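You operate a simulated robot arm through the tools that you are given. There is no shell and no other tool.

You are at the controls of a simulated robot arm. One attempt, no reset.

TASK
Glue the core by the red lever, lay the middle bar on and clamp it till the lamp is green.
Fine: one press, nozzle parked again, glue switch off at the end; the clamp stays on. Where these are worked on the way, their far stop is far enough and under half their travel is too little: glue switch.

The check looks at the end state, three seconds after you hand in, the way a careful person would. Anything else that was tipped, shoved, dropped, spilled or broken makes it a failure.

THE ROBOT
A 6-joint arm with a two-finger gripper, fixed in place. Base frame: the origin is on the floor under the middle of its stand, x ahead of it, y to its left, z up; the work surface is at about z = 852. Readings come in mm, rad, newtons and seconds.
It reaches about 1572 mm from its shoulder. Its first joint turns from -2.897 to 2.897 rad. Payload 2.45 kg.
Tool frame: the origin (TCP) lies between the finger pads and is the grasp point; the fingertips stand 20 mm ahead of it; z points along the fingers, y is the line along which they close. The gripper opens to 140 mm; its body begins 168 mm behind the TCP.
Orientation is that of the tool frame in the base frame, as a unit quaternion [w, x, y, z]. With the fingers straight down and closing along the base's y, the tool's x points along the base's -x, its y along +y and its z along -z.

THE INTERFACE
- The arm moves only by the tool send_rows. Its argument "series" is a list that holds one entry, the list of rows, each a list of 7 numbers: the shift along the tool's x, y, z in mm, then the turn, a rotation vector about the tool's x, y, z in rad, then the opening, from 0 (shut) to 1 (fully open). In form: [[[x, y, z, ax, ay, az, claw], ...]]. A call has 1 to 20 rows; each row shifts and turns the commanded pose from where the row before left it, along the tool's axes as they then stand. Each row takes 0.2 s and may step no farther than 50 mm and 0.15 rad from the row before; otherwise, or with a gripper value out of range, the whole call is refused. Where a pose cannot be reached the arm comes as near as it can. A force on the tool above 90 N (or 10 N above the force at the start of the call, whichever is more), or a blocked arm, ends the call early, and 0.2 s more pass. The fingers move at their own pace (about 45 mm/s each) and stop on an object; they squeeze with about 25 N. The grip force told is the motor's: it shows also when the fingers shut on nothing. Time passes only in rows, and 0.2 s behind the last, so rows that do not move let the fingers close. The reply holds the time, the measured pose of the TCP, the force on the tool along the base axes, the opening and the grip force, in the units named above and with some noise, with the torque about the TCP (base axes, N m) and any sound that the robot's microphone picked up.
- Cameras (640 x 400 px; columns grow to the right, rows downward): "scene" is fixed at [51, -650.3, 1606.1]; the picture's right is [0.78, -0.63, 0.00], its down [-0.26, -0.32, -0.91] and it looks along [0.57, 0.71, -0.41] (base axes); focal length 371 px, centre (320, 200). "wrist" rides on the gripper at [78, 11, -209] in the tool frame; the picture's right is [-0.14, 0.99, 0.00], its down [-0.92, -0.13, -0.37] and it looks along [-0.36, -0.05, 0.93] (tool axes); focal length 280 px, centre (320, 200).
- capture(camera): a new picture of that camera. The clock stands still meanwhile.
- probe_pixels(camera, pixels): there is no depth. For up to 12 entries [column, row, z] of the newest picture of that camera ("zoom" is the newest enlarged one), the place [x, y] in the base frame at which the ray of that pixel passes the height z, good to about 2 mm. The clock stands still meanwhile.
- close_up(camera, box): a new picture of the part [left, top, right, bottom] of that camera's present view, enlarged. The clock stands still meanwhile.
- hand_in(): hands the job in; it is judged then, once.

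Open the gripper and draw the arm clear of the work before you hand the job in, unless the task says otherwise.

The tools are called after ">>>" by a JSON object that holds its "method" and its "body". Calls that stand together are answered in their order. send_rows: Moves the arm, as the interface text tells. Its arguments: {"type":"object","properties":{"series":{"type":"array"}},"required":["series"]} The other tools are called the same way: capture (camera) takes a picture; probe_pixels (camera, pixels) gives the place at which the rays of pixels pass given heights; close_up (camera, box) takes an enlarged picture of a part of a camera's view; hand_in () hands the job in.

At the start:

```text
clock: 0.0
position: [761.5, 164.2, 1175.0]
tool_rot: [-0.001, 0.001, 1.0, 0.0]
contact_force: [0.2, -0.3, -0.1]
wrist_torque: [-0.01, -0.01, 0.01]
grip_width: 140.0
grasp_force: 0.0
```

scene: 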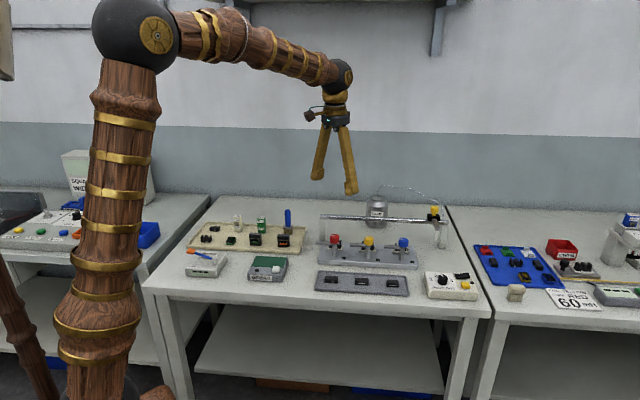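
wrist: 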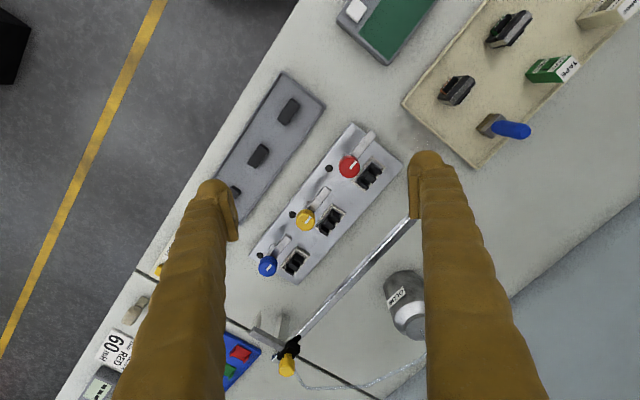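

I begin by enlarging the parts of the scene view around the fixture, the bars and the switch box to understand the objects.

>>> {"method": "close_up", "body": {"camera": "scene", "box": [300, 170, 500, 310]}}

>>> {"method": "close_up", "body": {"camera": "scene", "box": [150, 190, 330, 310]}}

>>> {"method": "close_up", "body": {"camera": "wrist", "box": [220, 60, 440, 300]}}

>>> {"method": "close_up", "body": {"camera": "scene", "box": [410, 260, 490, 310]}}

```text
2.86 times, centred on (400, 240) of scene
```

zoom: 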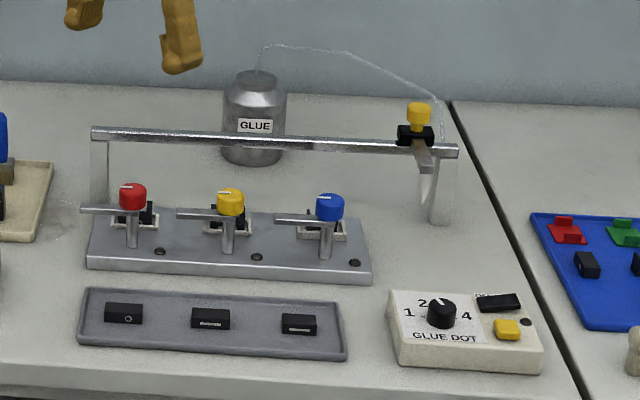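

```text
3.33 times, centred on (240, 250) of scene
```

zoom: 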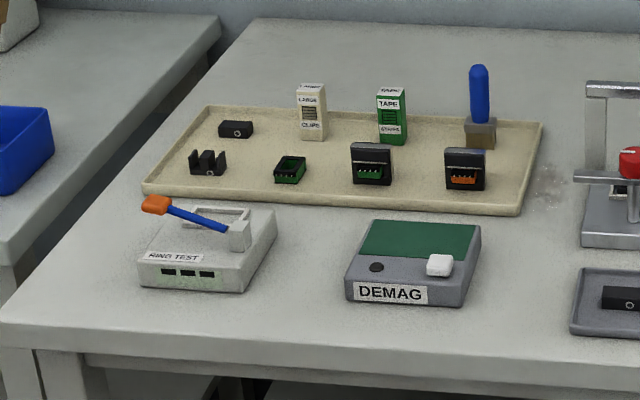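

```text
1.67 times, centred on (330, 180) of wrist
```

zoom: 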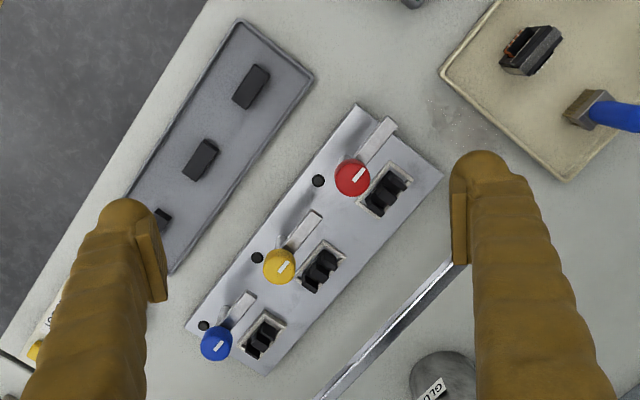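

```text
8.00 times, centred on (450, 285) of scene
```

zoom: 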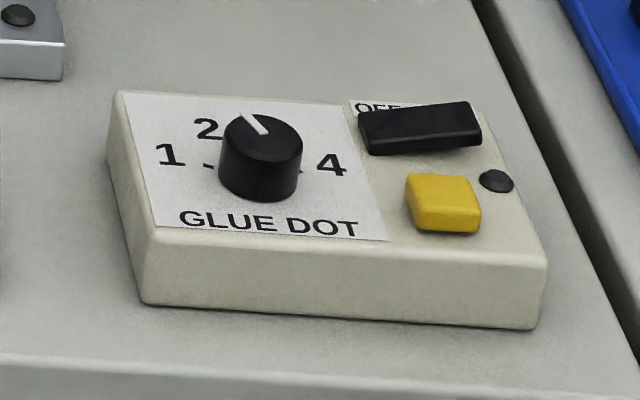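

The fixture has three lever stations with lamps, a nozzle carriage (yellow knob) at the right end of the rail, and a GLUE DOT box with a dial, rocker and yellow button. I probe key points in both pictures at two heights so I can triangulate.

>>> {"method": "probe_pixels", "body": {"camera": "scene", "pixels": [[334.2, 237.2, 852], [334.2, 237.2, 952], [368.5, 240, 852], [368.5, 240, 952], [403.5, 241.75, 852], [403.5, 241.75, 952], [434.3, 209, 852], [434.3, 209, 1052], [320, 217, 852], [320, 217, 1052], [361.5, 281.5, 852], [442, 281.5, 890]]}}

>>> {"method": "probe_pixels", "body": {"camera": "wrist", "pixels": [[349, 167, 852], [349, 167, 952], [306, 220, 852], [306, 220, 952], [267, 265, 852], [267, 265, 952], [287, 365, 852], [287, 365, 1052], [412, 218, 852], [412, 218, 1052], [258, 155, 852], [161, 270, 890]]}}

```text
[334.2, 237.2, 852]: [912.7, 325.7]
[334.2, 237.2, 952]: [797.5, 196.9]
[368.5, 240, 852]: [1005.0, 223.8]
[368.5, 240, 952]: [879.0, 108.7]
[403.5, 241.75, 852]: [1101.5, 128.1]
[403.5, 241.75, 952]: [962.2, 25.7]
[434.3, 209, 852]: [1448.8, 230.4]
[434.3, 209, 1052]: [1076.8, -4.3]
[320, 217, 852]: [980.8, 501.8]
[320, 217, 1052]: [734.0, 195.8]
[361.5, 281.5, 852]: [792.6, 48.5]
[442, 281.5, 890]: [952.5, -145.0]
```

```text
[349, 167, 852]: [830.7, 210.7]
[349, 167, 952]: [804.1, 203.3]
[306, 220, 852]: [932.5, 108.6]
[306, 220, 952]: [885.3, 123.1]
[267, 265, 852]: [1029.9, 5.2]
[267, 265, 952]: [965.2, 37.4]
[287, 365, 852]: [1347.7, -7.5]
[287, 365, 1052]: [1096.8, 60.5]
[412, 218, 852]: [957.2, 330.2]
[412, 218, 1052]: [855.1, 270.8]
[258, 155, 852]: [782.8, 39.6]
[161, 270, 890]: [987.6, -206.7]
```

Red knob triangulates to about (804, 203, 947), stations spaced ~118 mm along (0.68,-0.73). I enlarge the red station in both views for detail.

>>> {"method": "close_up", "body": {"camera": "wrist", "box": [310, 120, 410, 200]}}

>>> {"method": "close_up", "body": {"camera": "scene", "box": [315, 220, 395, 270]}}

>>> {"method": "close_up", "body": {"camera": "scene", "box": [400, 190, 464, 256]}}

>>> {"method": "close_up", "body": {"camera": "wrist", "box": [240, 290, 340, 390]}}

>>> {"method": "close_up", "body": {"camera": "scene", "box": [312, 262, 412, 302]}}

```text
5.00 times, centred on (360, 160) of wrist
```

zoom: 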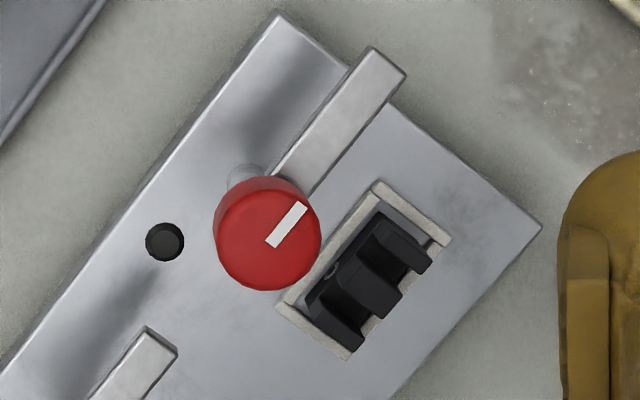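

```text
8.00 times, centred on (355, 245) of scene
```

zoom: 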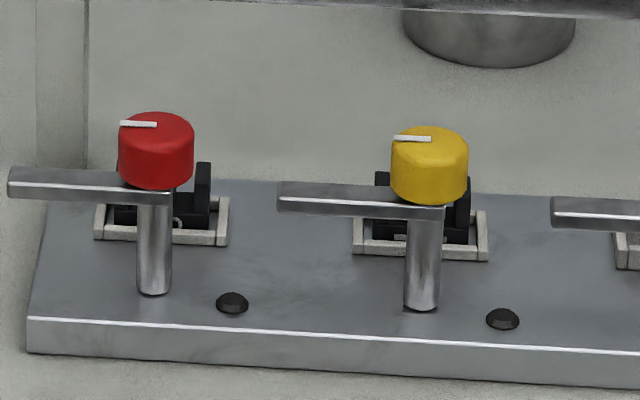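

```text
6.06 times, centred on (432, 223) of scene
```

zoom: 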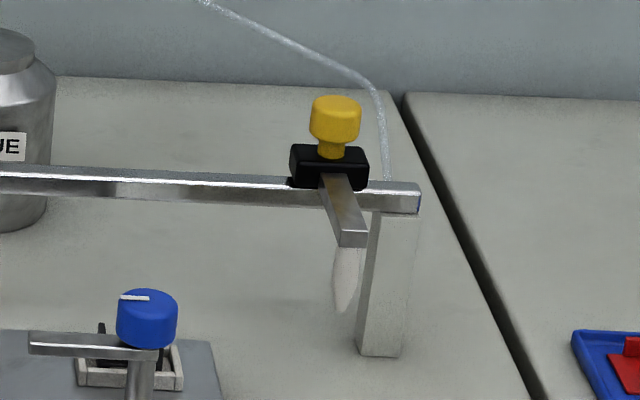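

```text
4.00 times, centred on (290, 340) of wrist
```

zoom: 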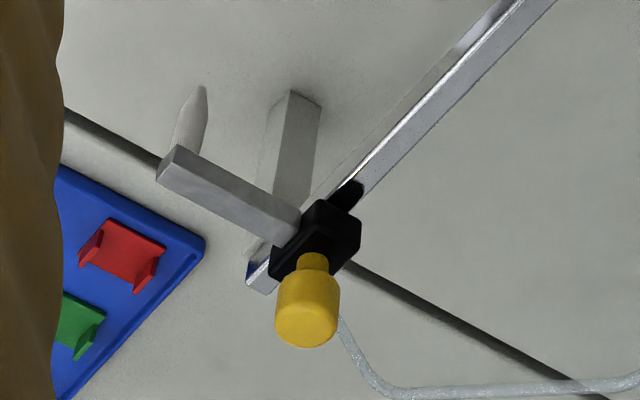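

```text
6.40 times, centred on (362, 282) of scene
```

zoom: 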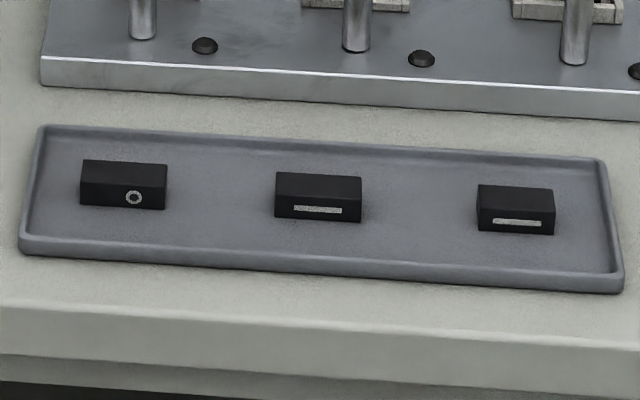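

The scene has a card near (578,300) and other labels; I read those, as they may carry instructions for the stations (e.g. dots or times).

>>> {"method": "close_up", "body": {"camera": "scene", "box": [500, 270, 640, 320]}}

>>> {"method": "close_up", "body": {"camera": "scene", "box": [0, 140, 160, 260]}}

>>> {"method": "close_up", "body": {"camera": "wrist", "box": [80, 240, 260, 400]}}

>>> {"method": "close_up", "body": {"camera": "scene", "box": [460, 200, 640, 320]}}

```text
4.57 times, centred on (570, 295) of scene
```

zoom: 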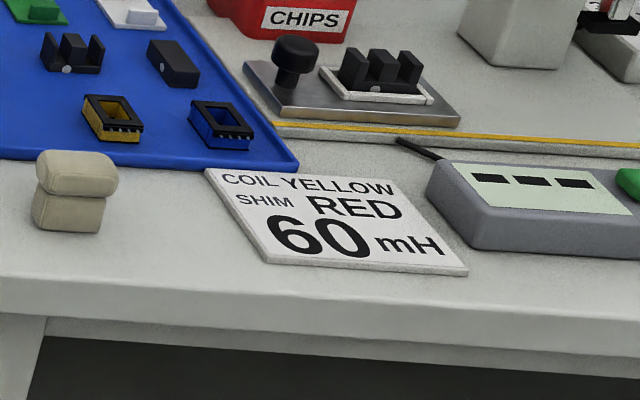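

```text
3.33 times, centred on (80, 200) of scene
```

zoom: 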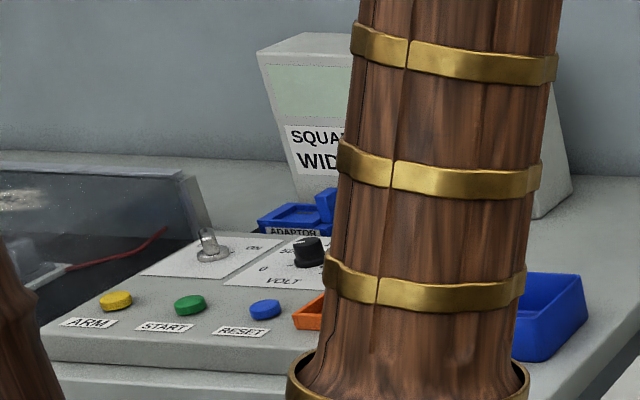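

```text
2.50 times, centred on (170, 320) of wrist
```

zoom: 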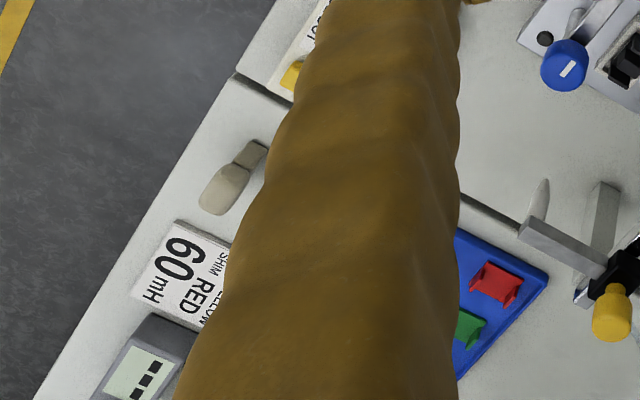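

```text
3.33 times, centred on (550, 260) of scene
```

zoom: 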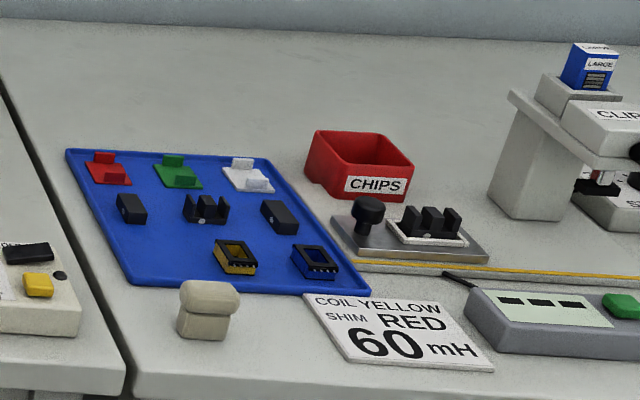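

The card is for another bench. I turn the tool about its z by about -0.77 rad so its closing line lies along the table's long direction, then look again.

>>> {"method": "send_rows", "body": {"series": [[[0, 0, 0, 0, 0, -0.13, 1], [0, 0, 0, 0, 0, -0.13, 1], [0, 0, 0, 0, 0, -0.13, 1], [0, 0, 0, 0, 0, -0.13, 1], [0, 0, 0, 0, 0, -0.13, 1], [0, 0, 0, 0, 0, -0.12, 1]]]}}

>>> {"method": "capture", "body": {"camera": "wrist"}}

>>> {"method": "capture", "body": {"camera": "scene"}}

```text
clock: 1.4
position: [763.2, 163.4, 1174.7]
tool_rot: [0.0, -0.376, 0.927, 0.001]
contact_force: [-0.4, 0.2, -0.4]
wrist_torque: [0.0, 0.01, 0.01]
grip_width: 139.8
grasp_force: 0.0
```

```text
taken
```

wrist: 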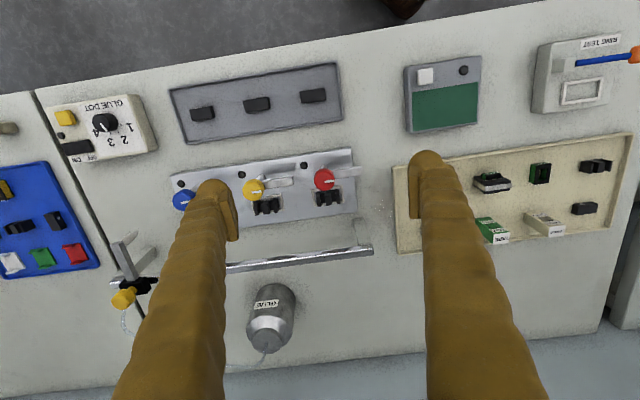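

```text
taken
```

scene: 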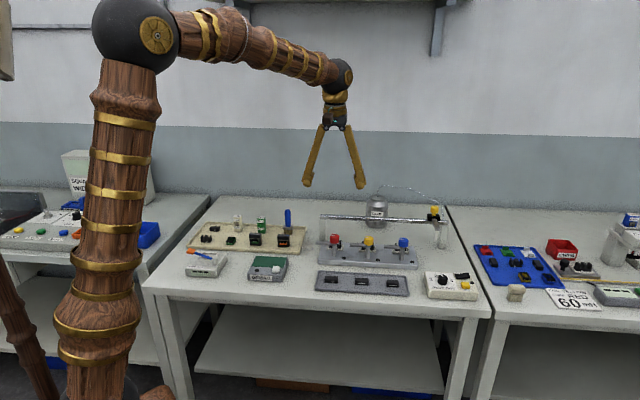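

Now the whole bench appears in the wrist view. I enlarge the GLUE DOT box (around (100,125)), the fixture and the carriage.

>>> {"method": "close_up", "body": {"camera": "wrist", "box": [36, 85, 164, 165]}}

>>> {"method": "close_up", "body": {"camera": "wrist", "box": [160, 60, 380, 200]}}

>>> {"method": "close_up", "body": {"camera": "wrist", "box": [80, 210, 400, 360]}}

```text
5.00 times, centred on (100, 125) of wrist
```

zoom: 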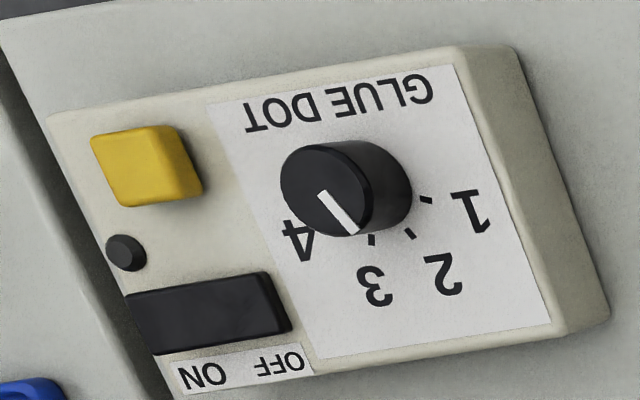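

```text
2.86 times, centred on (270, 130) of wrist
```

zoom: 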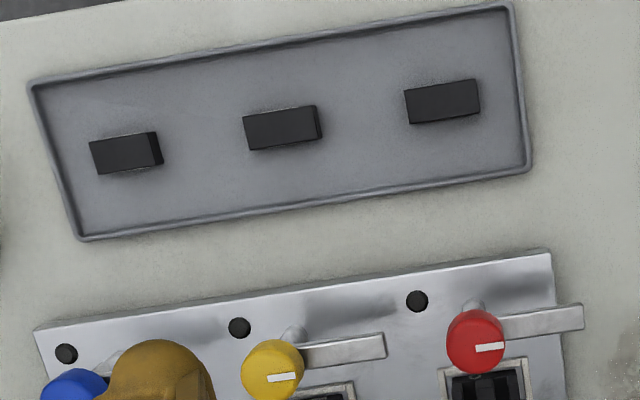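

```text
2.00 times, centred on (240, 285) of wrist
```

zoom: 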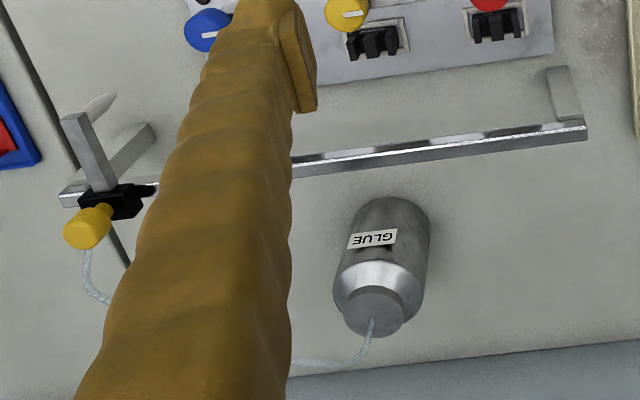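

The dial points to 2 and the rocker has OFF toward the left and ON toward the right of the box. I probe tray corners, knobs, bars and box items in the wrist view to fix the table's direction and rough locations.

>>> {"method": "probe_pixels", "body": {"camera": "wrist", "pixels": [[186, 144, 858], [343.5, 119.5, 858], [168.5, 88.7, 858], [336.5, 61, 858], [256.6, 104.5, 870], [325, 179, 947], [253, 190, 947], [64, 118, 890], [78, 148, 890], [104, 123, 900], [118, 299, 1020], [372, 251, 1000]]}}

>>> {"method": "close_up", "body": {"camera": "scene", "box": [300, 195, 464, 300]}}

```text
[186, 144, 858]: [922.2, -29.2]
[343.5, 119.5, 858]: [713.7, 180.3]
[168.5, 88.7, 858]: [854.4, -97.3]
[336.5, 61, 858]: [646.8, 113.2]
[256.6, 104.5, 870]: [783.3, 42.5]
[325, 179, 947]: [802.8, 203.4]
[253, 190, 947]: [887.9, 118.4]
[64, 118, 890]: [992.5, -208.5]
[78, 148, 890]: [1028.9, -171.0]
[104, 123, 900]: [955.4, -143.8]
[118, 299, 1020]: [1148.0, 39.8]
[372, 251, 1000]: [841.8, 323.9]
```

```text
3.81 times, centred on (382, 248) of scene
```

zoom: 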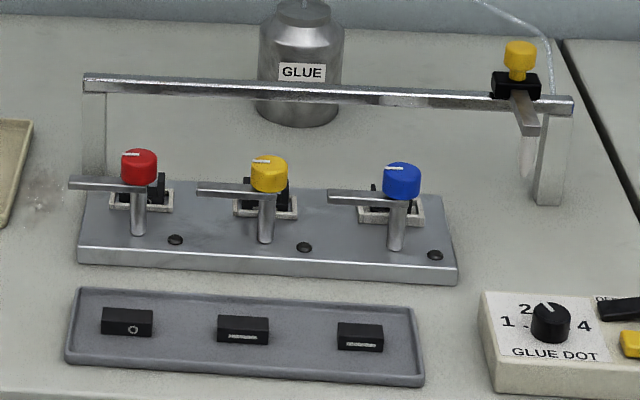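

The table's long direction is about 135° from base x. I move the wrist camera over the GLUE DOT box at z≈1100 to look closely at the rocker and button.

>>> {"method": "send_rows", "body": {"series": [[[15, -40, 7, 0, 0, 0, 1], [15, -40, 7, 0, 0, 0, 1], [15, -40, 7, 0, 0, 0, 1], [15, -40, 7, 0, 0, 0, 1], [15, -40, 7, 0, 0, 0, 1], [15, -40, 8, 0, 0, 0, 1], [15, -40, 8, 0, 0, 0, 1], [15, -40, 8, 0, 0, 0, 1], [15, -40, 8, 0, 0, 0, 1], [17, -40, 8, 0, 0, 0, 1], [0, 0, 0, 0, 0, 0, 1]]]}}

>>> {"method": "capture", "body": {"camera": "wrist"}}

>>> {"method": "capture", "body": {"camera": "scene"}}

```text
clock: 3.8
position: [930.3, -230.1, 1097.8]
tool_rot: [-0.001, -0.375, 0.927, 0.0]
contact_force: [0.7, -0.2, 0.1]
wrist_torque: [-0.01, 0.0, 0.04]
grip_width: 139.9
grasp_force: 0.0
```

```text
taken
```

wrist: 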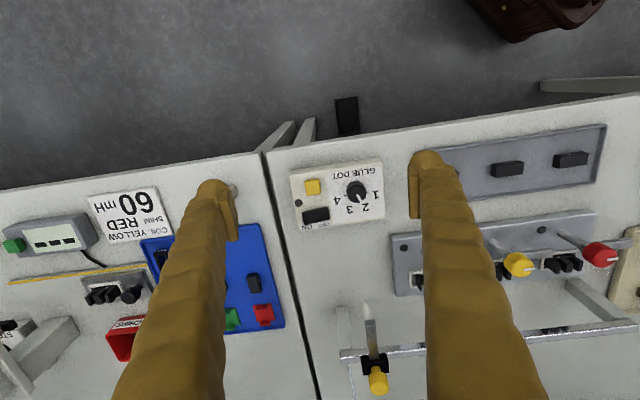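

```text
taken
```

scene: 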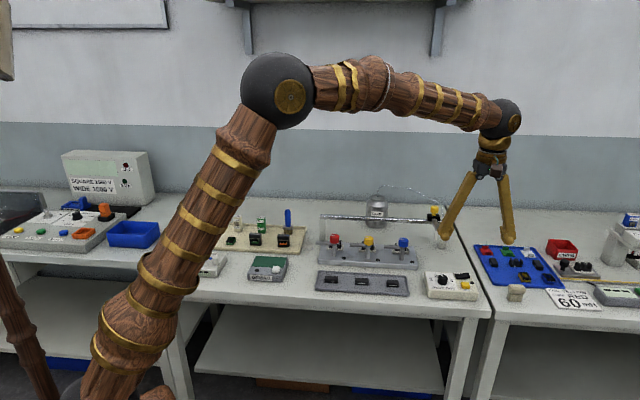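

The box sits at about (335,195). I enlarge it and the nozzle carriage at (373,370).

>>> {"method": "close_up", "body": {"camera": "wrist", "box": [280, 155, 392, 235]}}

>>> {"method": "close_up", "body": {"camera": "wrist", "box": [320, 290, 440, 400]}}

>>> {"method": "probe_pixels", "body": {"camera": "wrist", "pixels": [[313, 187, 890], [316, 215, 890], [356, 192, 900], [371, 363, 1000], [378, 382, 1020]]}}

```text
5.00 times, centred on (336, 195) of wrist
```

zoom: 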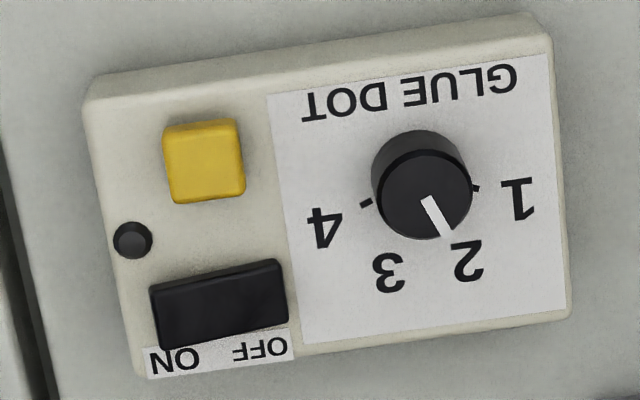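

```text
3.64 times, centred on (380, 345) of wrist
```

zoom: 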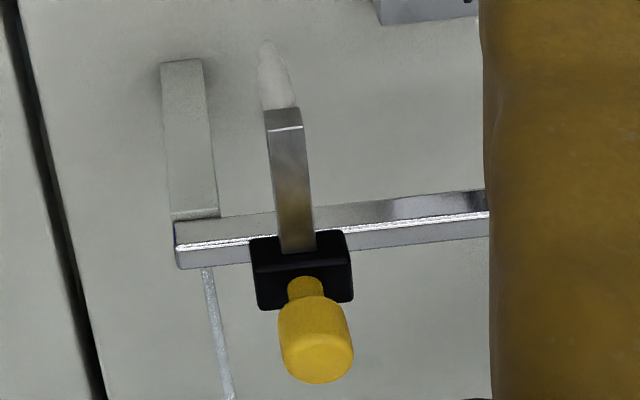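

```text
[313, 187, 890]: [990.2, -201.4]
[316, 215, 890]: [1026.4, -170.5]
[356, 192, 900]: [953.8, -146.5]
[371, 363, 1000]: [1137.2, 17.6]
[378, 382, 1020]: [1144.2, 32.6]
```

I triangulate the button, rocker ends and carriage knob with the scene camera as well.

>>> {"method": "probe_pixels", "body": {"camera": "scene", "pixels": [[465.4, 283.5, 880], [465.4, 283.5, 910], [456.2, 276.0, 880], [456.2, 276.0, 910], [468.8, 275.0, 880], [468.8, 275.0, 910], [434.5, 207, 1000], [434.5, 207, 1040]]}}

>>> {"method": "probe_pixels", "body": {"camera": "wrist", "pixels": [[313, 186.5, 880], [313, 186.5, 910], [331, 213, 880], [331, 213, 910], [309, 217.5, 880], [309, 217.5, 910], [379, 385, 1000], [379, 385, 1040], [369.5, 324, 1000], [369.5, 324, 960], [365.5, 302, 960], [365.5, 302, 920]]}}

>>> {"method": "close_up", "body": {"camera": "scene", "box": [420, 262, 484, 302]}}

```text
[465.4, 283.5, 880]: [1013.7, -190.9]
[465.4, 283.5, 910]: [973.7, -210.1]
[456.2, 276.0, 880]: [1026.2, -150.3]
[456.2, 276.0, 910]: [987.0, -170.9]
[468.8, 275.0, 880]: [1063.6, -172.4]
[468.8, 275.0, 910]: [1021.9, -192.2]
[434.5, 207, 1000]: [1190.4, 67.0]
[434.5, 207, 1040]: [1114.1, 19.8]
```

```text
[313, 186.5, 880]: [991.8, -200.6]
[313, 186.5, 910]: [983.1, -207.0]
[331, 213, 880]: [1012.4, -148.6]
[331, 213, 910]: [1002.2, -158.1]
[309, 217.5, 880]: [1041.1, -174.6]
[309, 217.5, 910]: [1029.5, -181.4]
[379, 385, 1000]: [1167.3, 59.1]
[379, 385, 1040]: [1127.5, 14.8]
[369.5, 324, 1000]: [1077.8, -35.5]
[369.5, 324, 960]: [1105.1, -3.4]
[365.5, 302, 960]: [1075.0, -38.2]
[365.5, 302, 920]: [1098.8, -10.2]
```

```text
10.00 times, centred on (452, 282) of scene
```

zoom: 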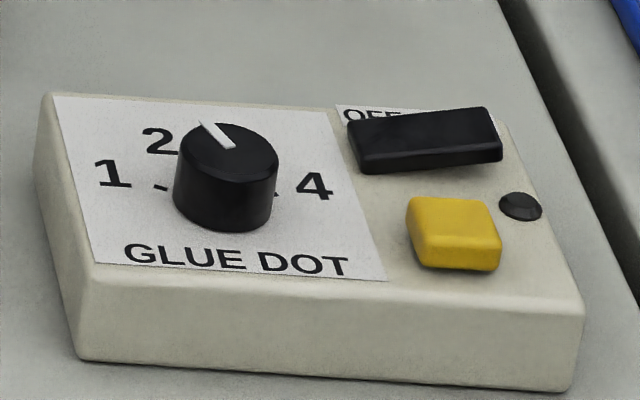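

Button top is at about (986,-205,901), carriage knob top about (1142,34,1025). I close the gripper in free air to see the footprint of the shut fingertips.

>>> {"method": "send_rows", "body": {"series": [[[0, 0, 0, 0, 0, 0, 0], [0, 0, 0, 0, 0, 0, 0], [0, 0, 0, 0, 0, 0, 0], [0, 0, 0, 0, 0, 0, 0], [0, 0, 0, 0, 0, 0, 0], [0, 0, 0, 0, 0, 0, 0], [0, 0, 0, 0, 0, 0, 0], [0, 0, 0, 0, 0, 0, 0], [0, 0, 0, 0, 0, 0, 0]]]}}

>>> {"method": "capture", "body": {"camera": "wrist"}}

>>> {"method": "close_up", "body": {"camera": "scene", "box": [410, 120, 570, 270]}}

```text
clock: 5.8
position: [931.7, -230.7, 1100.1]
tool_rot: [0.0, -0.376, 0.927, 0.001]
contact_force: [-0.5, -1.5, -0.6]
wrist_torque: [-0.01, -0.01, 0.0]
grip_width: 0.0
grasp_force: 25.6
```

```text
taken
```

wrist: 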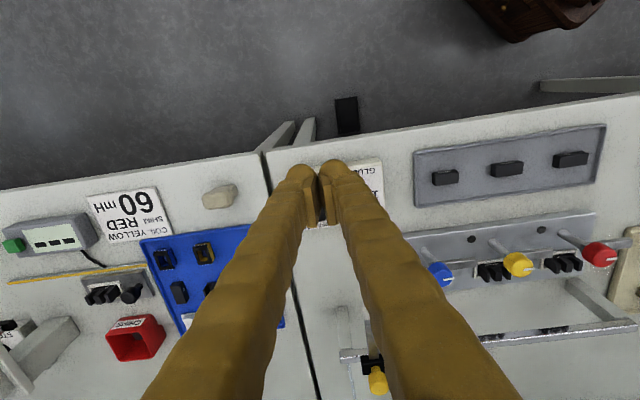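

```text
2.67 times, centred on (490, 195) of scene
```

zoom: 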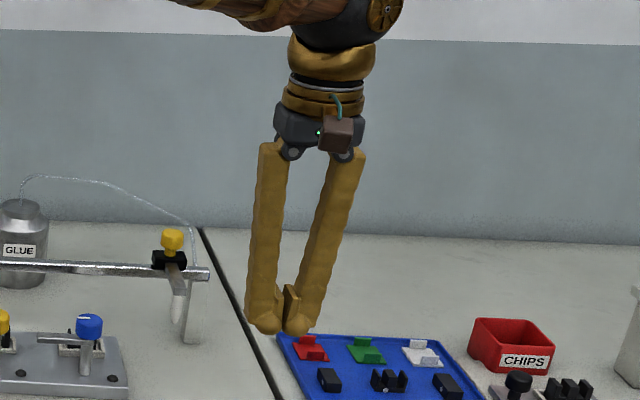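

Shut tips are roughly 47 mm wide by 25 mm. Now I fly over to the carriage knob near (1142,34) at z≈1100 with the gripper half open and look.

>>> {"method": "send_rows", "body": {"series": [[[-33.5, 4.3, 0, 0, 0, 0, 0.5], [-33.5, 4.3, 0, 0, 0, 0, 0.5], [-33.5, 4.3, 0, 0, 0, 0, 0.5], [-33.5, 4.3, 0, 0, 0, 0, 0.5], [-33.5, 4.3, 0, 0, 0, 0, 0.5], [-33.5, 4.3, 0, 0, 0, 0, 0.5], [-33.5, 4.3, 0, 0, 0, 0, 0.5], [-33.5, 4.3, 0, 0, 0, 0, 0.5], [-33.5, 4.3, 0, 0, 0, 0, 0.5], [-33.8, 4.5, 0, 0, 0, 0, 0.5], [0, 0, 0, 0, 0, 0, 0.5]]]}}

>>> {"method": "capture", "body": {"camera": "wrist"}}

>>> {"method": "close_up", "body": {"camera": "scene", "box": [380, 110, 500, 260]}}

```text
clock: 8.2
position: [1142.3, 36.2, 1098.3]
tool_rot: [0.0, -0.376, 0.927, -0.001]
contact_force: [0.2, -0.2, -0.5]
wrist_torque: [0.02, -0.04, 0.01]
grip_width: 69.7
grasp_force: 0.2
```

```text
taken
```

wrist: 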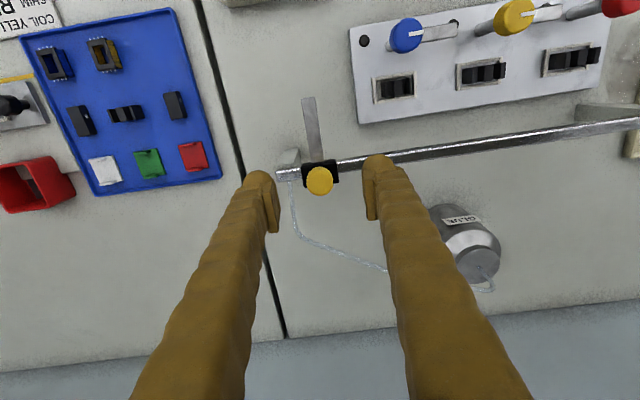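

```text
2.67 times, centred on (440, 185) of scene
```

zoom: 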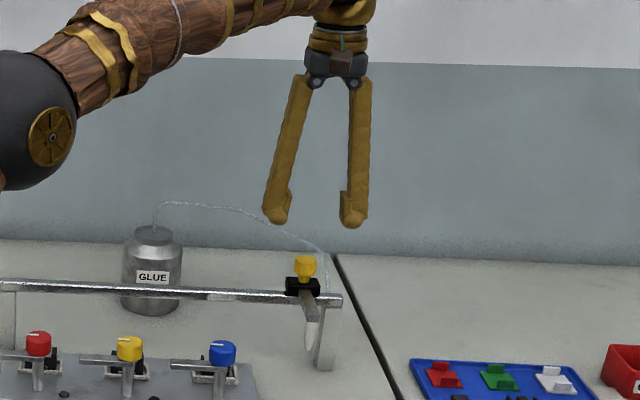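

The carriage knob is at (319,181) between the fingers. I enlarge it and probe its top, the nozzle arm, and the nests.

>>> {"method": "close_up", "body": {"camera": "wrist", "box": [270, 90, 370, 200]}}

>>> {"method": "close_up", "body": {"camera": "wrist", "box": [340, 0, 640, 190]}}

>>> {"method": "probe_pixels", "body": {"camera": "wrist", "pixels": [[319, 181, 1025], [319, 181, 1015], [308, 97, 960], [308, 97, 980]]}}

```text
3.64 times, centred on (320, 145) of wrist
```

zoom: 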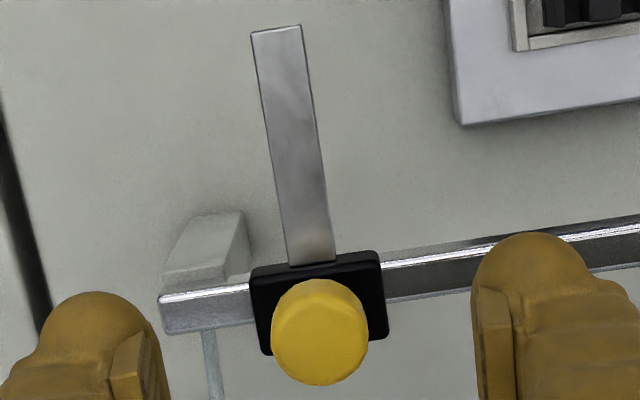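

```text
2.11 times, centred on (490, 95) of wrist
```

zoom: 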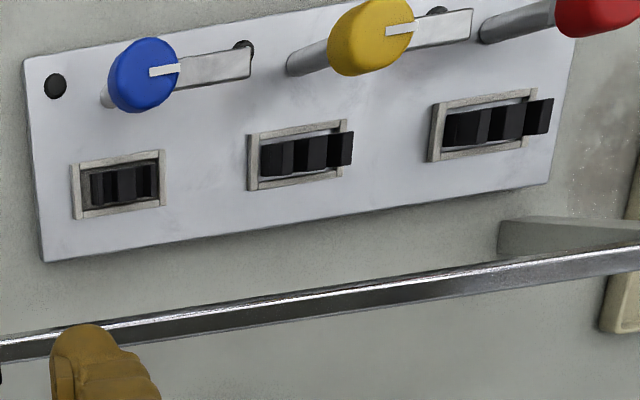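

```text
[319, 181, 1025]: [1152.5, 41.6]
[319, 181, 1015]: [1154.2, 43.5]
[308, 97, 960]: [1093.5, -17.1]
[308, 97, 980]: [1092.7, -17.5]
```

The knob top appears near (1153,43,1020). I probe the three nest centres in this view and take a closer scene view of the carriage and nozzle tip.

>>> {"method": "probe_pixels", "body": {"camera": "wrist", "pixels": [[566.8, 59.4, 878], [480.5, 73.7, 878], [394.3, 87.9, 878], [566.8, 59.4, 868], [351.5, 31, 868], [360, 123, 868]]}}

>>> {"method": "close_up", "body": {"camera": "scene", "box": [418, 198, 458, 250]}}

>>> {"method": "close_up", "body": {"camera": "scene", "box": [315, 225, 355, 265]}}

```text
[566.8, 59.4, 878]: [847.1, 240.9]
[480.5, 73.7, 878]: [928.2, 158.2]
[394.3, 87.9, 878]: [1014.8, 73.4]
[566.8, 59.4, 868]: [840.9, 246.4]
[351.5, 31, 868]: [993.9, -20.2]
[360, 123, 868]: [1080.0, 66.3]
```

```text
7.69 times, centred on (438, 224) of scene
```

zoom: 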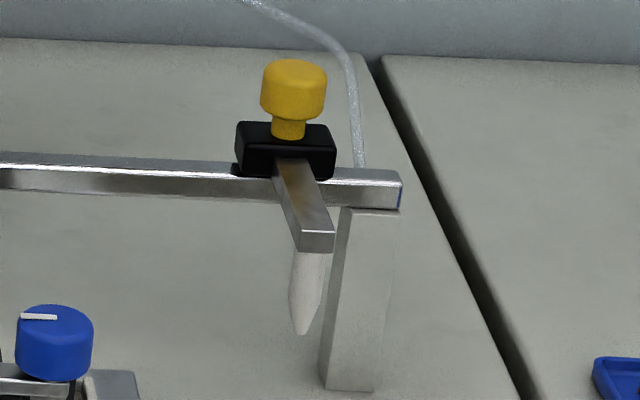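

```text
10.00 times, centred on (335, 245) of scene
```

zoom: 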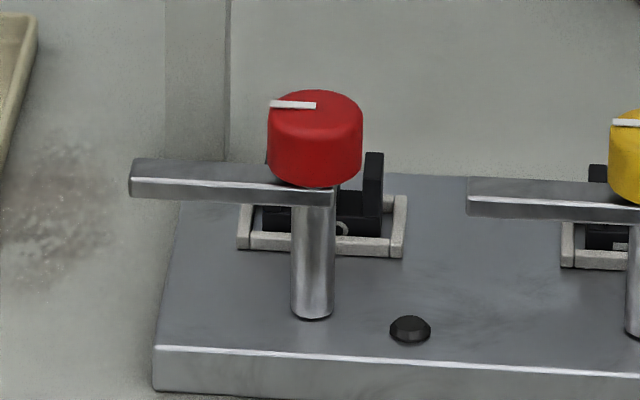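

Nest centres line up exactly at -45° with spacing 118.5 mm. I probe the nozzle tip (435.7,241.3) and knob top in the scene picture at several heights.

>>> {"method": "probe_pixels", "body": {"camera": "scene", "pixels": [[435.7, 241.3, 900], [435.7, 241.3, 920], [435.7, 241.3, 940], [434.6, 207.4, 1015], [434.6, 207.4, 1025], [436.5, 230.8, 950], [436.5, 230.8, 970], [436.5, 230.8, 990], [334.2, 236.5, 940], [340.5, 266.5, 868], [338.2, 255.7, 878]]}}

>>> {"method": "probe_pixels", "body": {"camera": "wrist", "pixels": [[320, 182.6, 1015], [320, 182.6, 1025], [308, 98.3, 950], [308, 98.3, 970], [308, 98.3, 990]]}}

```text
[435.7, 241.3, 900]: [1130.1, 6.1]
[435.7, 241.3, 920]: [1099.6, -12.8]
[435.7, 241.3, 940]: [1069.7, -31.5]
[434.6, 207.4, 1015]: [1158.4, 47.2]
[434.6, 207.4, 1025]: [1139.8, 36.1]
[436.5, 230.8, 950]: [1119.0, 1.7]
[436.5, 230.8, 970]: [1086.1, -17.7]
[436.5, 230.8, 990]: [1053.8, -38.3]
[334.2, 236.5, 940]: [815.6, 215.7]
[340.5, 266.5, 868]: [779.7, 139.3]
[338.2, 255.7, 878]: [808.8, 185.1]
```

```text
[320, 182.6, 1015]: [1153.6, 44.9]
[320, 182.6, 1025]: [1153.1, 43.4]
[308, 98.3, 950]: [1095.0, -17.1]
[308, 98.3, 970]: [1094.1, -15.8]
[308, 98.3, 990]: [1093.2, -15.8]
```

Nozzle tip is at about (1099.5,-12.5,920) and the carriage knob at (1153.5,44,1018). I correct the yaw to exactly 135°, centre over the knob, descend partly and check.

>>> {"method": "send_rows", "body": {"series": [[[-15, -2.1, 0, 0, 0, -0.014, 0.5], [0, 0, 20, 0, 0, 0, 0.5], [0, 0, 20, 0, 0, 0, 0.5], [0, 0, 0, 0, 0, 0, 0.5]]]}}

>>> {"method": "capture", "body": {"camera": "wrist"}}

>>> {"method": "close_up", "body": {"camera": "scene", "box": [400, 160, 480, 250]}}

```text
clock: 9.2
position: [1153.1, 44.7, 1059.1]
tool_rot: [0.0, -0.382, 0.924, 0.001]
contact_force: [0.2, -0.3, 0.3]
wrist_torque: [-0.04, -0.02, -0.01]
grip_width: 70.2
grasp_force: 0.1
```

```text
taken
```

wrist: 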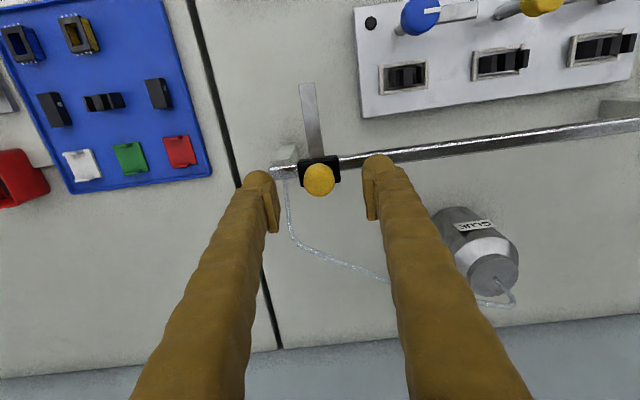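

```text
4.44 times, centred on (440, 205) of scene
```

zoom: 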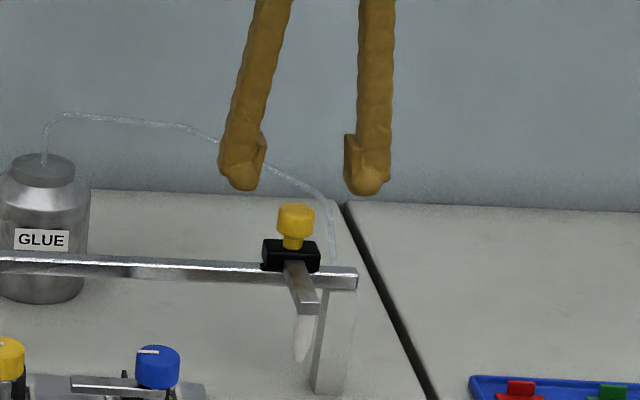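

Knob at (319,181) lines up with the tool axis (expected row ~179). I go down to z≈1012 and look before closing.

>>> {"method": "send_rows", "body": {"series": [[[0, 0, 15, 0, 0, 0, 0.5], [0, 0, 15, 0, 0, 0, 0.5], [0, 0, 10, 0, 0, 0, 0.5], [0, 0, 6, 0, 0, 0, 0.5], [0, 0, 0, 0, 0, 0, 0.5]]]}}

>>> {"method": "capture", "body": {"camera": "wrist"}}

>>> {"method": "close_up", "body": {"camera": "scene", "box": [400, 170, 480, 250]}}

```text
clock: 10.4
position: [1154.8, 43.3, 1013.3]
tool_rot: [0.0, -0.382, 0.924, 0.0]
contact_force: [-0.4, 0.2, 0.3]
wrist_torque: [-0.02, 0.03, 0.02]
grip_width: 70.0
grasp_force: 0.0
```

```text
taken
```

wrist: 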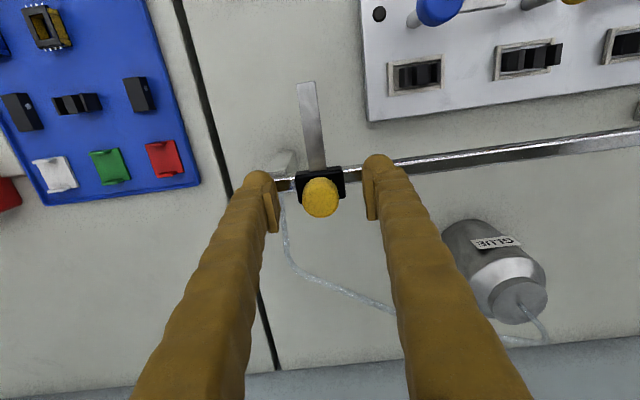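

```text
5.00 times, centred on (440, 210) of scene
```

zoom: 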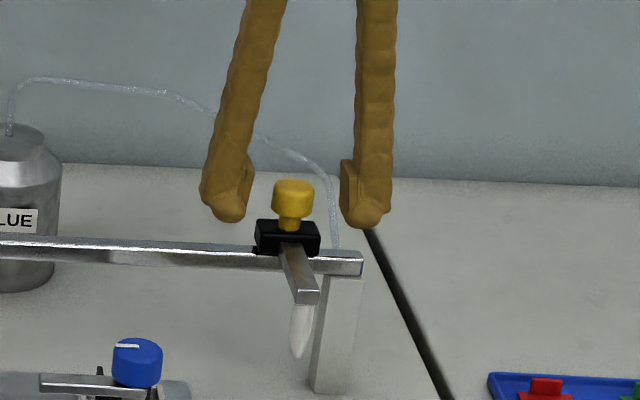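

The fingers straddle the knob evenly (scene gaps ~22 and ~27 zoom px). I close on it.

>>> {"method": "send_rows", "body": {"series": [[[0, 0, 0, 0, 0, 0, 0.1], [0, 0, 0, 0, 0, 0, 0.1], [0, 0, 0, 0, 0, 0, 0.1], [0, 0, 0, 0, 0, 0, 0.1]]]}}

>>> {"method": "close_up", "body": {"camera": "scene", "box": [400, 170, 480, 250]}}

>>> {"method": "capture", "body": {"camera": "wrist"}}

```text
clock: 11.4
position: [1154.1, 43.2, 1013.9]
tool_rot: [0.0, -0.381, 0.924, 0.001]
contact_force: [0.1, -0.7, -0.7]
wrist_torque: [0.04, -0.05, -0.02]
grip_width: 28.7
grasp_force: 36.7
```

```text
5.00 times, centred on (440, 210) of scene
```

zoom: 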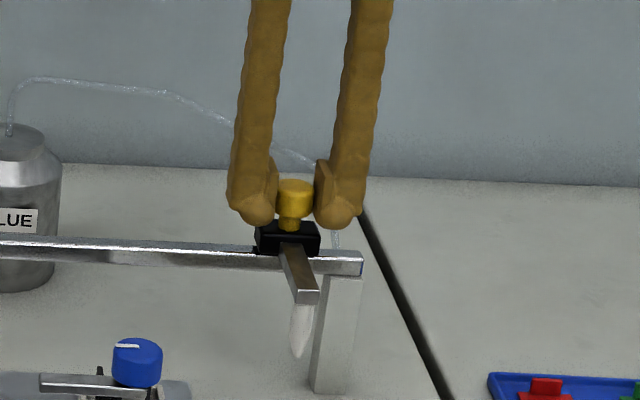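

```text
taken
```

wrist: 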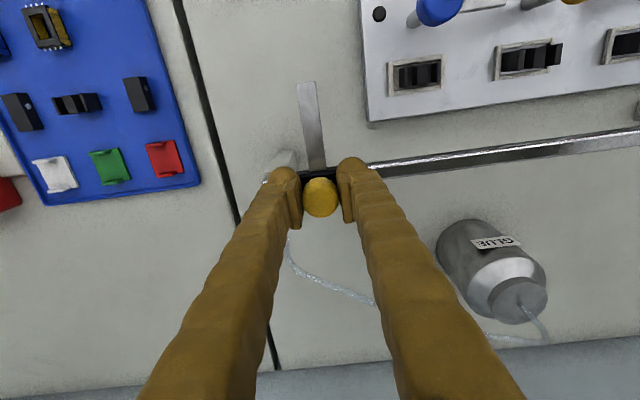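

Gripped (28.7 mm), carriage unmoved; park TCP about (1154.3,43.3). I slide a first 30 mm along the rail (tool +y) to test it.

>>> {"method": "send_rows", "body": {"series": [[[0, 5, 0, 0, 0, 0, 0.1], [0, 10, 0, 0, 0, 0, 0.1], [0, 15, 0, 0, 0, 0, 0.1]]]}}

>>> {"method": "close_up", "body": {"camera": "scene", "box": [380, 170, 480, 260]}}

```text
clock: 12.2
position: [1132.2, 65.2, 1013.6]
tool_rot: [0.0, -0.382, 0.924, 0.0]
contact_force: [3.8, 2.5, -2.3]
wrist_torque: [-0.13, 0.15, 0.07]
grip_width: 28.5
grasp_force: 45.2
```

```text
4.44 times, centred on (430, 215) of scene
```

zoom: 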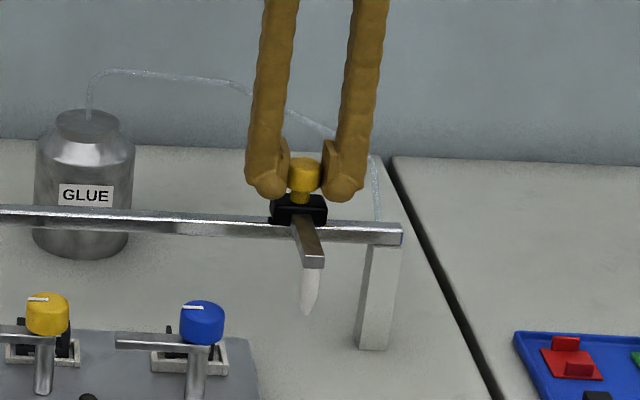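

It slides freely with small side force. I carry on 120 mm and watch the side force.

>>> {"method": "send_rows", "body": {"series": [[[0, 20, 0, 0, 0, 0, 0.1], [0, 20, 0, 0, 0, 0, 0.1], [0, 20, 0, 0, 0, 0, 0.1], [0, 20, 0, 0, 0, 0, 0.1], [0, 20, 0, 0, 0, 0, 0.1], [0, 20, 0, 0, 0, 0, 0.1]]]}}

```text
clock: 13.6
position: [1047.2, 149.4, 1012.9]
tool_rot: [-0.002, -0.382, 0.924, -0.001]
contact_force: [-14.4, -15.3, -2.6]
wrist_torque: [-0.52, 0.58, 0.08]
grip_width: 28.5
grasp_force: 45.2
```

Side force of about -21 N along A shows the path runs a touch off the rail; I shift tool x by +0.7 mm to see the force respond.

>>> {"method": "send_rows", "body": {"series": [[[0.7, 0, 0, 0, 0, 0, 0.1], [0, 0, 0, 0, 0, 0, 0.1]]]}}

```text
clock: 14.2
position: [1047.8, 150.2, 1014.5]
tool_rot: [0.0, -0.382, 0.924, 0.0]
contact_force: [-15.0, -14.3, -3.6]
wrist_torque: [-0.29, 0.26, 0.02]
grip_width: 28.3
grasp_force: 45.5
```

Little change; I shift another 1.5 mm in tool x.

>>> {"method": "send_rows", "body": {"series": [[[1.5, 0, 0, 0, 0, 0, 0.1], [0, 0, 0, 0, 0, 0, 0.1]]]}}

>>> {"method": "capture", "body": {"camera": "wrist"}}

```text
clock: 14.8
position: [1048.4, 150.5, 1013.3]
tool_rot: [0.001, -0.383, 0.924, 0.001]
contact_force: [3.5, 3.7, -9.7]
wrist_torque: [0.06, -0.1, 0.03]
grip_width: 28.7
grasp_force: 44.8
```

```text
taken
```

wrist: 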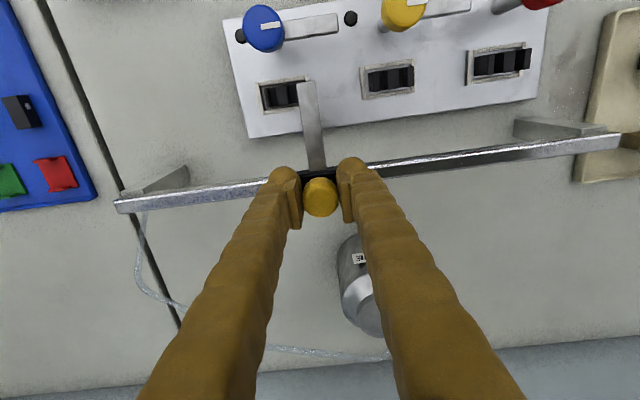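

Side force is now small. I continue 180 mm with a slight tool-x lead (0.3 mm per 20 mm) to follow the rail.

>>> {"method": "send_rows", "body": {"series": [[[0.3, 20, 0, 0, 0, 0, 0.1], [0.3, 20, 0, 0, 0, 0, 0.1], [0.3, 20, 0, 0, 0, 0, 0.1], [0.3, 20, 0, 0, 0, 0, 0.1], [0, 0, 0, 0, 0, 0, 0.1]]]}}

```text
clock: 16.0
position: [989.3, 204.8, 1013.8]
tool_rot: [-0.001, -0.382, 0.924, 0.0]
contact_force: [22.7, 23.9, 3.0]
wrist_torque: [0.33, -0.28, -0.02]
grip_width: 28.3
grasp_force: 44.3
```

Side force swung to +33 N, so the lead was too much. I move tool x back by 1.3 mm and continue straight.

>>> {"method": "send_rows", "body": {"series": [[[-1.3, 0, 0, 0, 0, 0, 0.1], [0, 0, 0, 0, 0, 0, 0.1]]]}}

```text
clock: 16.6
position: [989.8, 204.4, 1014.3]
tool_rot: [0.0, -0.382, 0.924, -0.001]
contact_force: [2.0, 2.7, 14.4]
wrist_torque: [-0.06, 0.01, 0.0]
grip_width: 28.2
grasp_force: 45.1
```

Good. I continue 80 mm straight.

>>> {"method": "send_rows", "body": {"series": [[[0, 20, 0, 0, 0, 0, 0.1], [0, 20, 0, 0, 0, 0, 0.1], [0, 20, 0, 0, 0, 0, 0.1], [0, 20, 0, 0, 0, 0, 0.1], [0, 0, 0, 0, 0, 0, 0.1]]]}}

>>> {"method": "capture", "body": {"camera": "wrist"}}

>>> {"method": "close_up", "body": {"camera": "scene", "box": [300, 190, 400, 270]}}

```text
clock: 17.8
position: [932.8, 259.7, 1014.5]
tool_rot: [-0.001, -0.382, 0.924, -0.001]
contact_force: [-8.9, -9.5, 13.4]
wrist_torque: [0.0, -0.05, 0.01]
grip_width: 28.2
grasp_force: 44.9
```

```text
taken
```

wrist: 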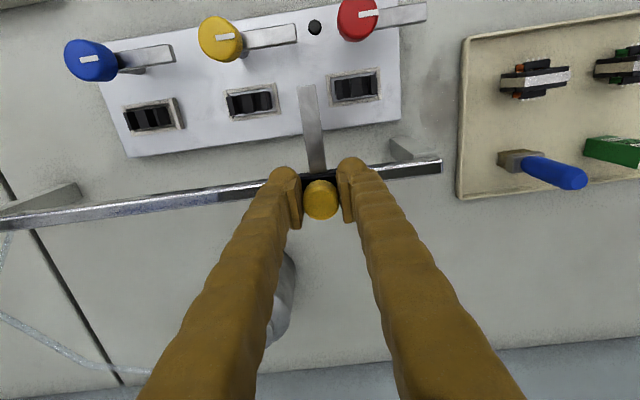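

```text
5.00 times, centred on (350, 230) of scene
```

zoom: 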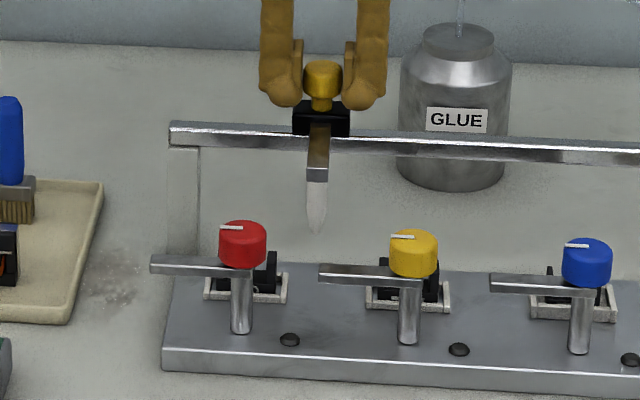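

The nozzle arm end is at (307,86) and the red nest at (355,87) in the wrist view. I enlarge to measure the red core's centre against the nozzle.

>>> {"method": "close_up", "body": {"camera": "wrist", "box": [290, 50, 400, 130]}}

```text
5.00 times, centred on (345, 90) of wrist
```

zoom: 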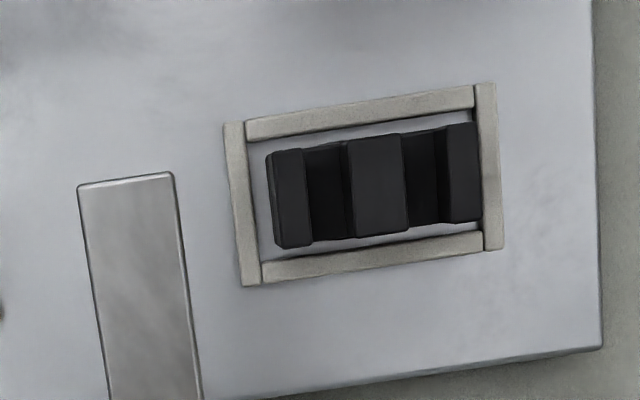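

>>> {"method": "probe_pixels", "body": {"camera": "zoom", "pixels": [[366, 185, 870], [366, 185, 880], [377, 185, 895], [377, 185, 910], [276, 197, 905], [465, 170, 905], [127, 180, 950], [127, 180, 970], [225, 122, 875], [495, 85, 875], [503, 248, 875], [242, 285, 875]]}}

>>> {"method": "close_up", "body": {"camera": "scene", "box": [325, 205, 365, 255]}}

```text
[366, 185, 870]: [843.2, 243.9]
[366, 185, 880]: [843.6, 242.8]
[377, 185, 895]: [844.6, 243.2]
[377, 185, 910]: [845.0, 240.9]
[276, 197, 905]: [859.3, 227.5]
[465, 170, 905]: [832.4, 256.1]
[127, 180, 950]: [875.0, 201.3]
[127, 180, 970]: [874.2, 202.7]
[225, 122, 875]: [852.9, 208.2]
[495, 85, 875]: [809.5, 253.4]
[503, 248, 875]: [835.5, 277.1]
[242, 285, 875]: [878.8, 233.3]
```

```text
8.00 times, centred on (345, 230) of scene
```

zoom: 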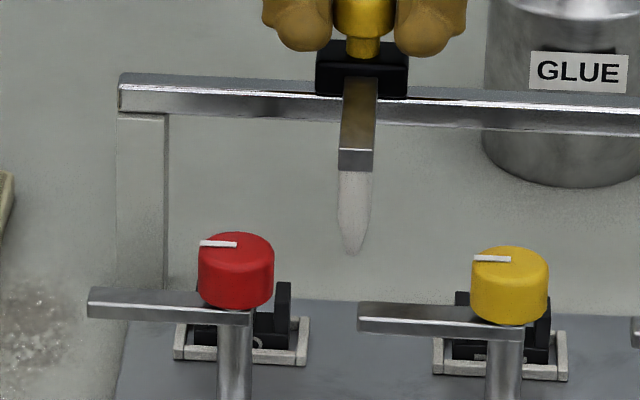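

Core centre is at about (844.4,242.7); the nozzle (L≈-475.8) must go another ~50 mm. I slide 50 mm with a tiny side correction.

>>> {"method": "send_rows", "body": {"series": [[[0.5, 15, 0, 0, 0, 0, 0.1], [0, 15, 0, 0, 0, 0, 0.1], [0, 12, 0, 0, 0, 0, 0.1], [0, 8, 0, 0, 0, 0, 0.1], [0, 0, 0, 0, 0, 0, 0.1], [0, 0, 0, 0, 0, 0, 0.1]]]}}

>>> {"method": "close_up", "body": {"camera": "wrist", "box": [250, 50, 400, 130]}}

>>> {"method": "close_up", "body": {"camera": "scene", "box": [310, 205, 360, 265]}}

```text
clock: 19.2
position: [898.2, 296.0, 1013.6]
tool_rot: [0.0, -0.382, 0.924, 0.0]
contact_force: [-7.2, -6.6, 10.1]
wrist_torque: [-0.07, 0.08, 0.03]
grip_width: 28.6
grasp_force: 45.0
```

```text
4.27 times, centred on (325, 90) of wrist
```

zoom: 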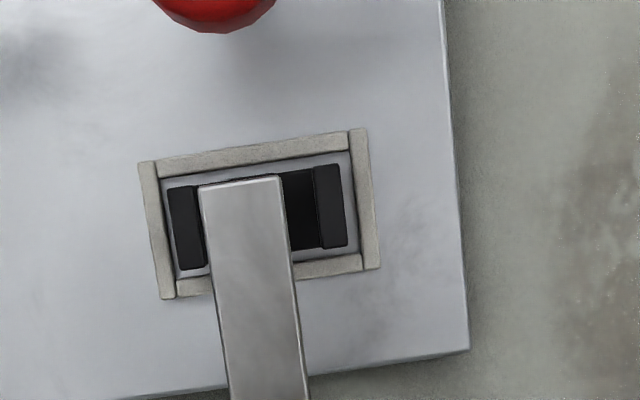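

```text
6.67 times, centred on (335, 235) of scene
```

zoom: 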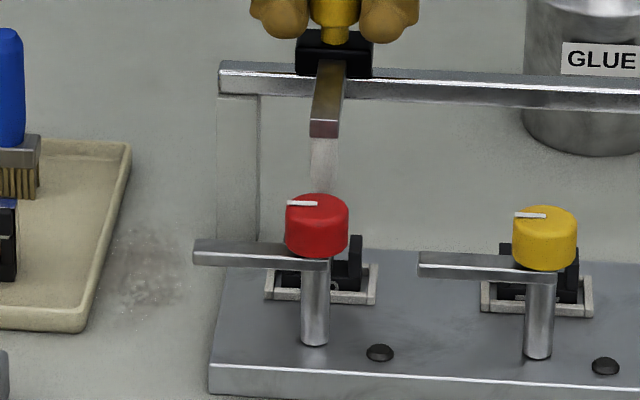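

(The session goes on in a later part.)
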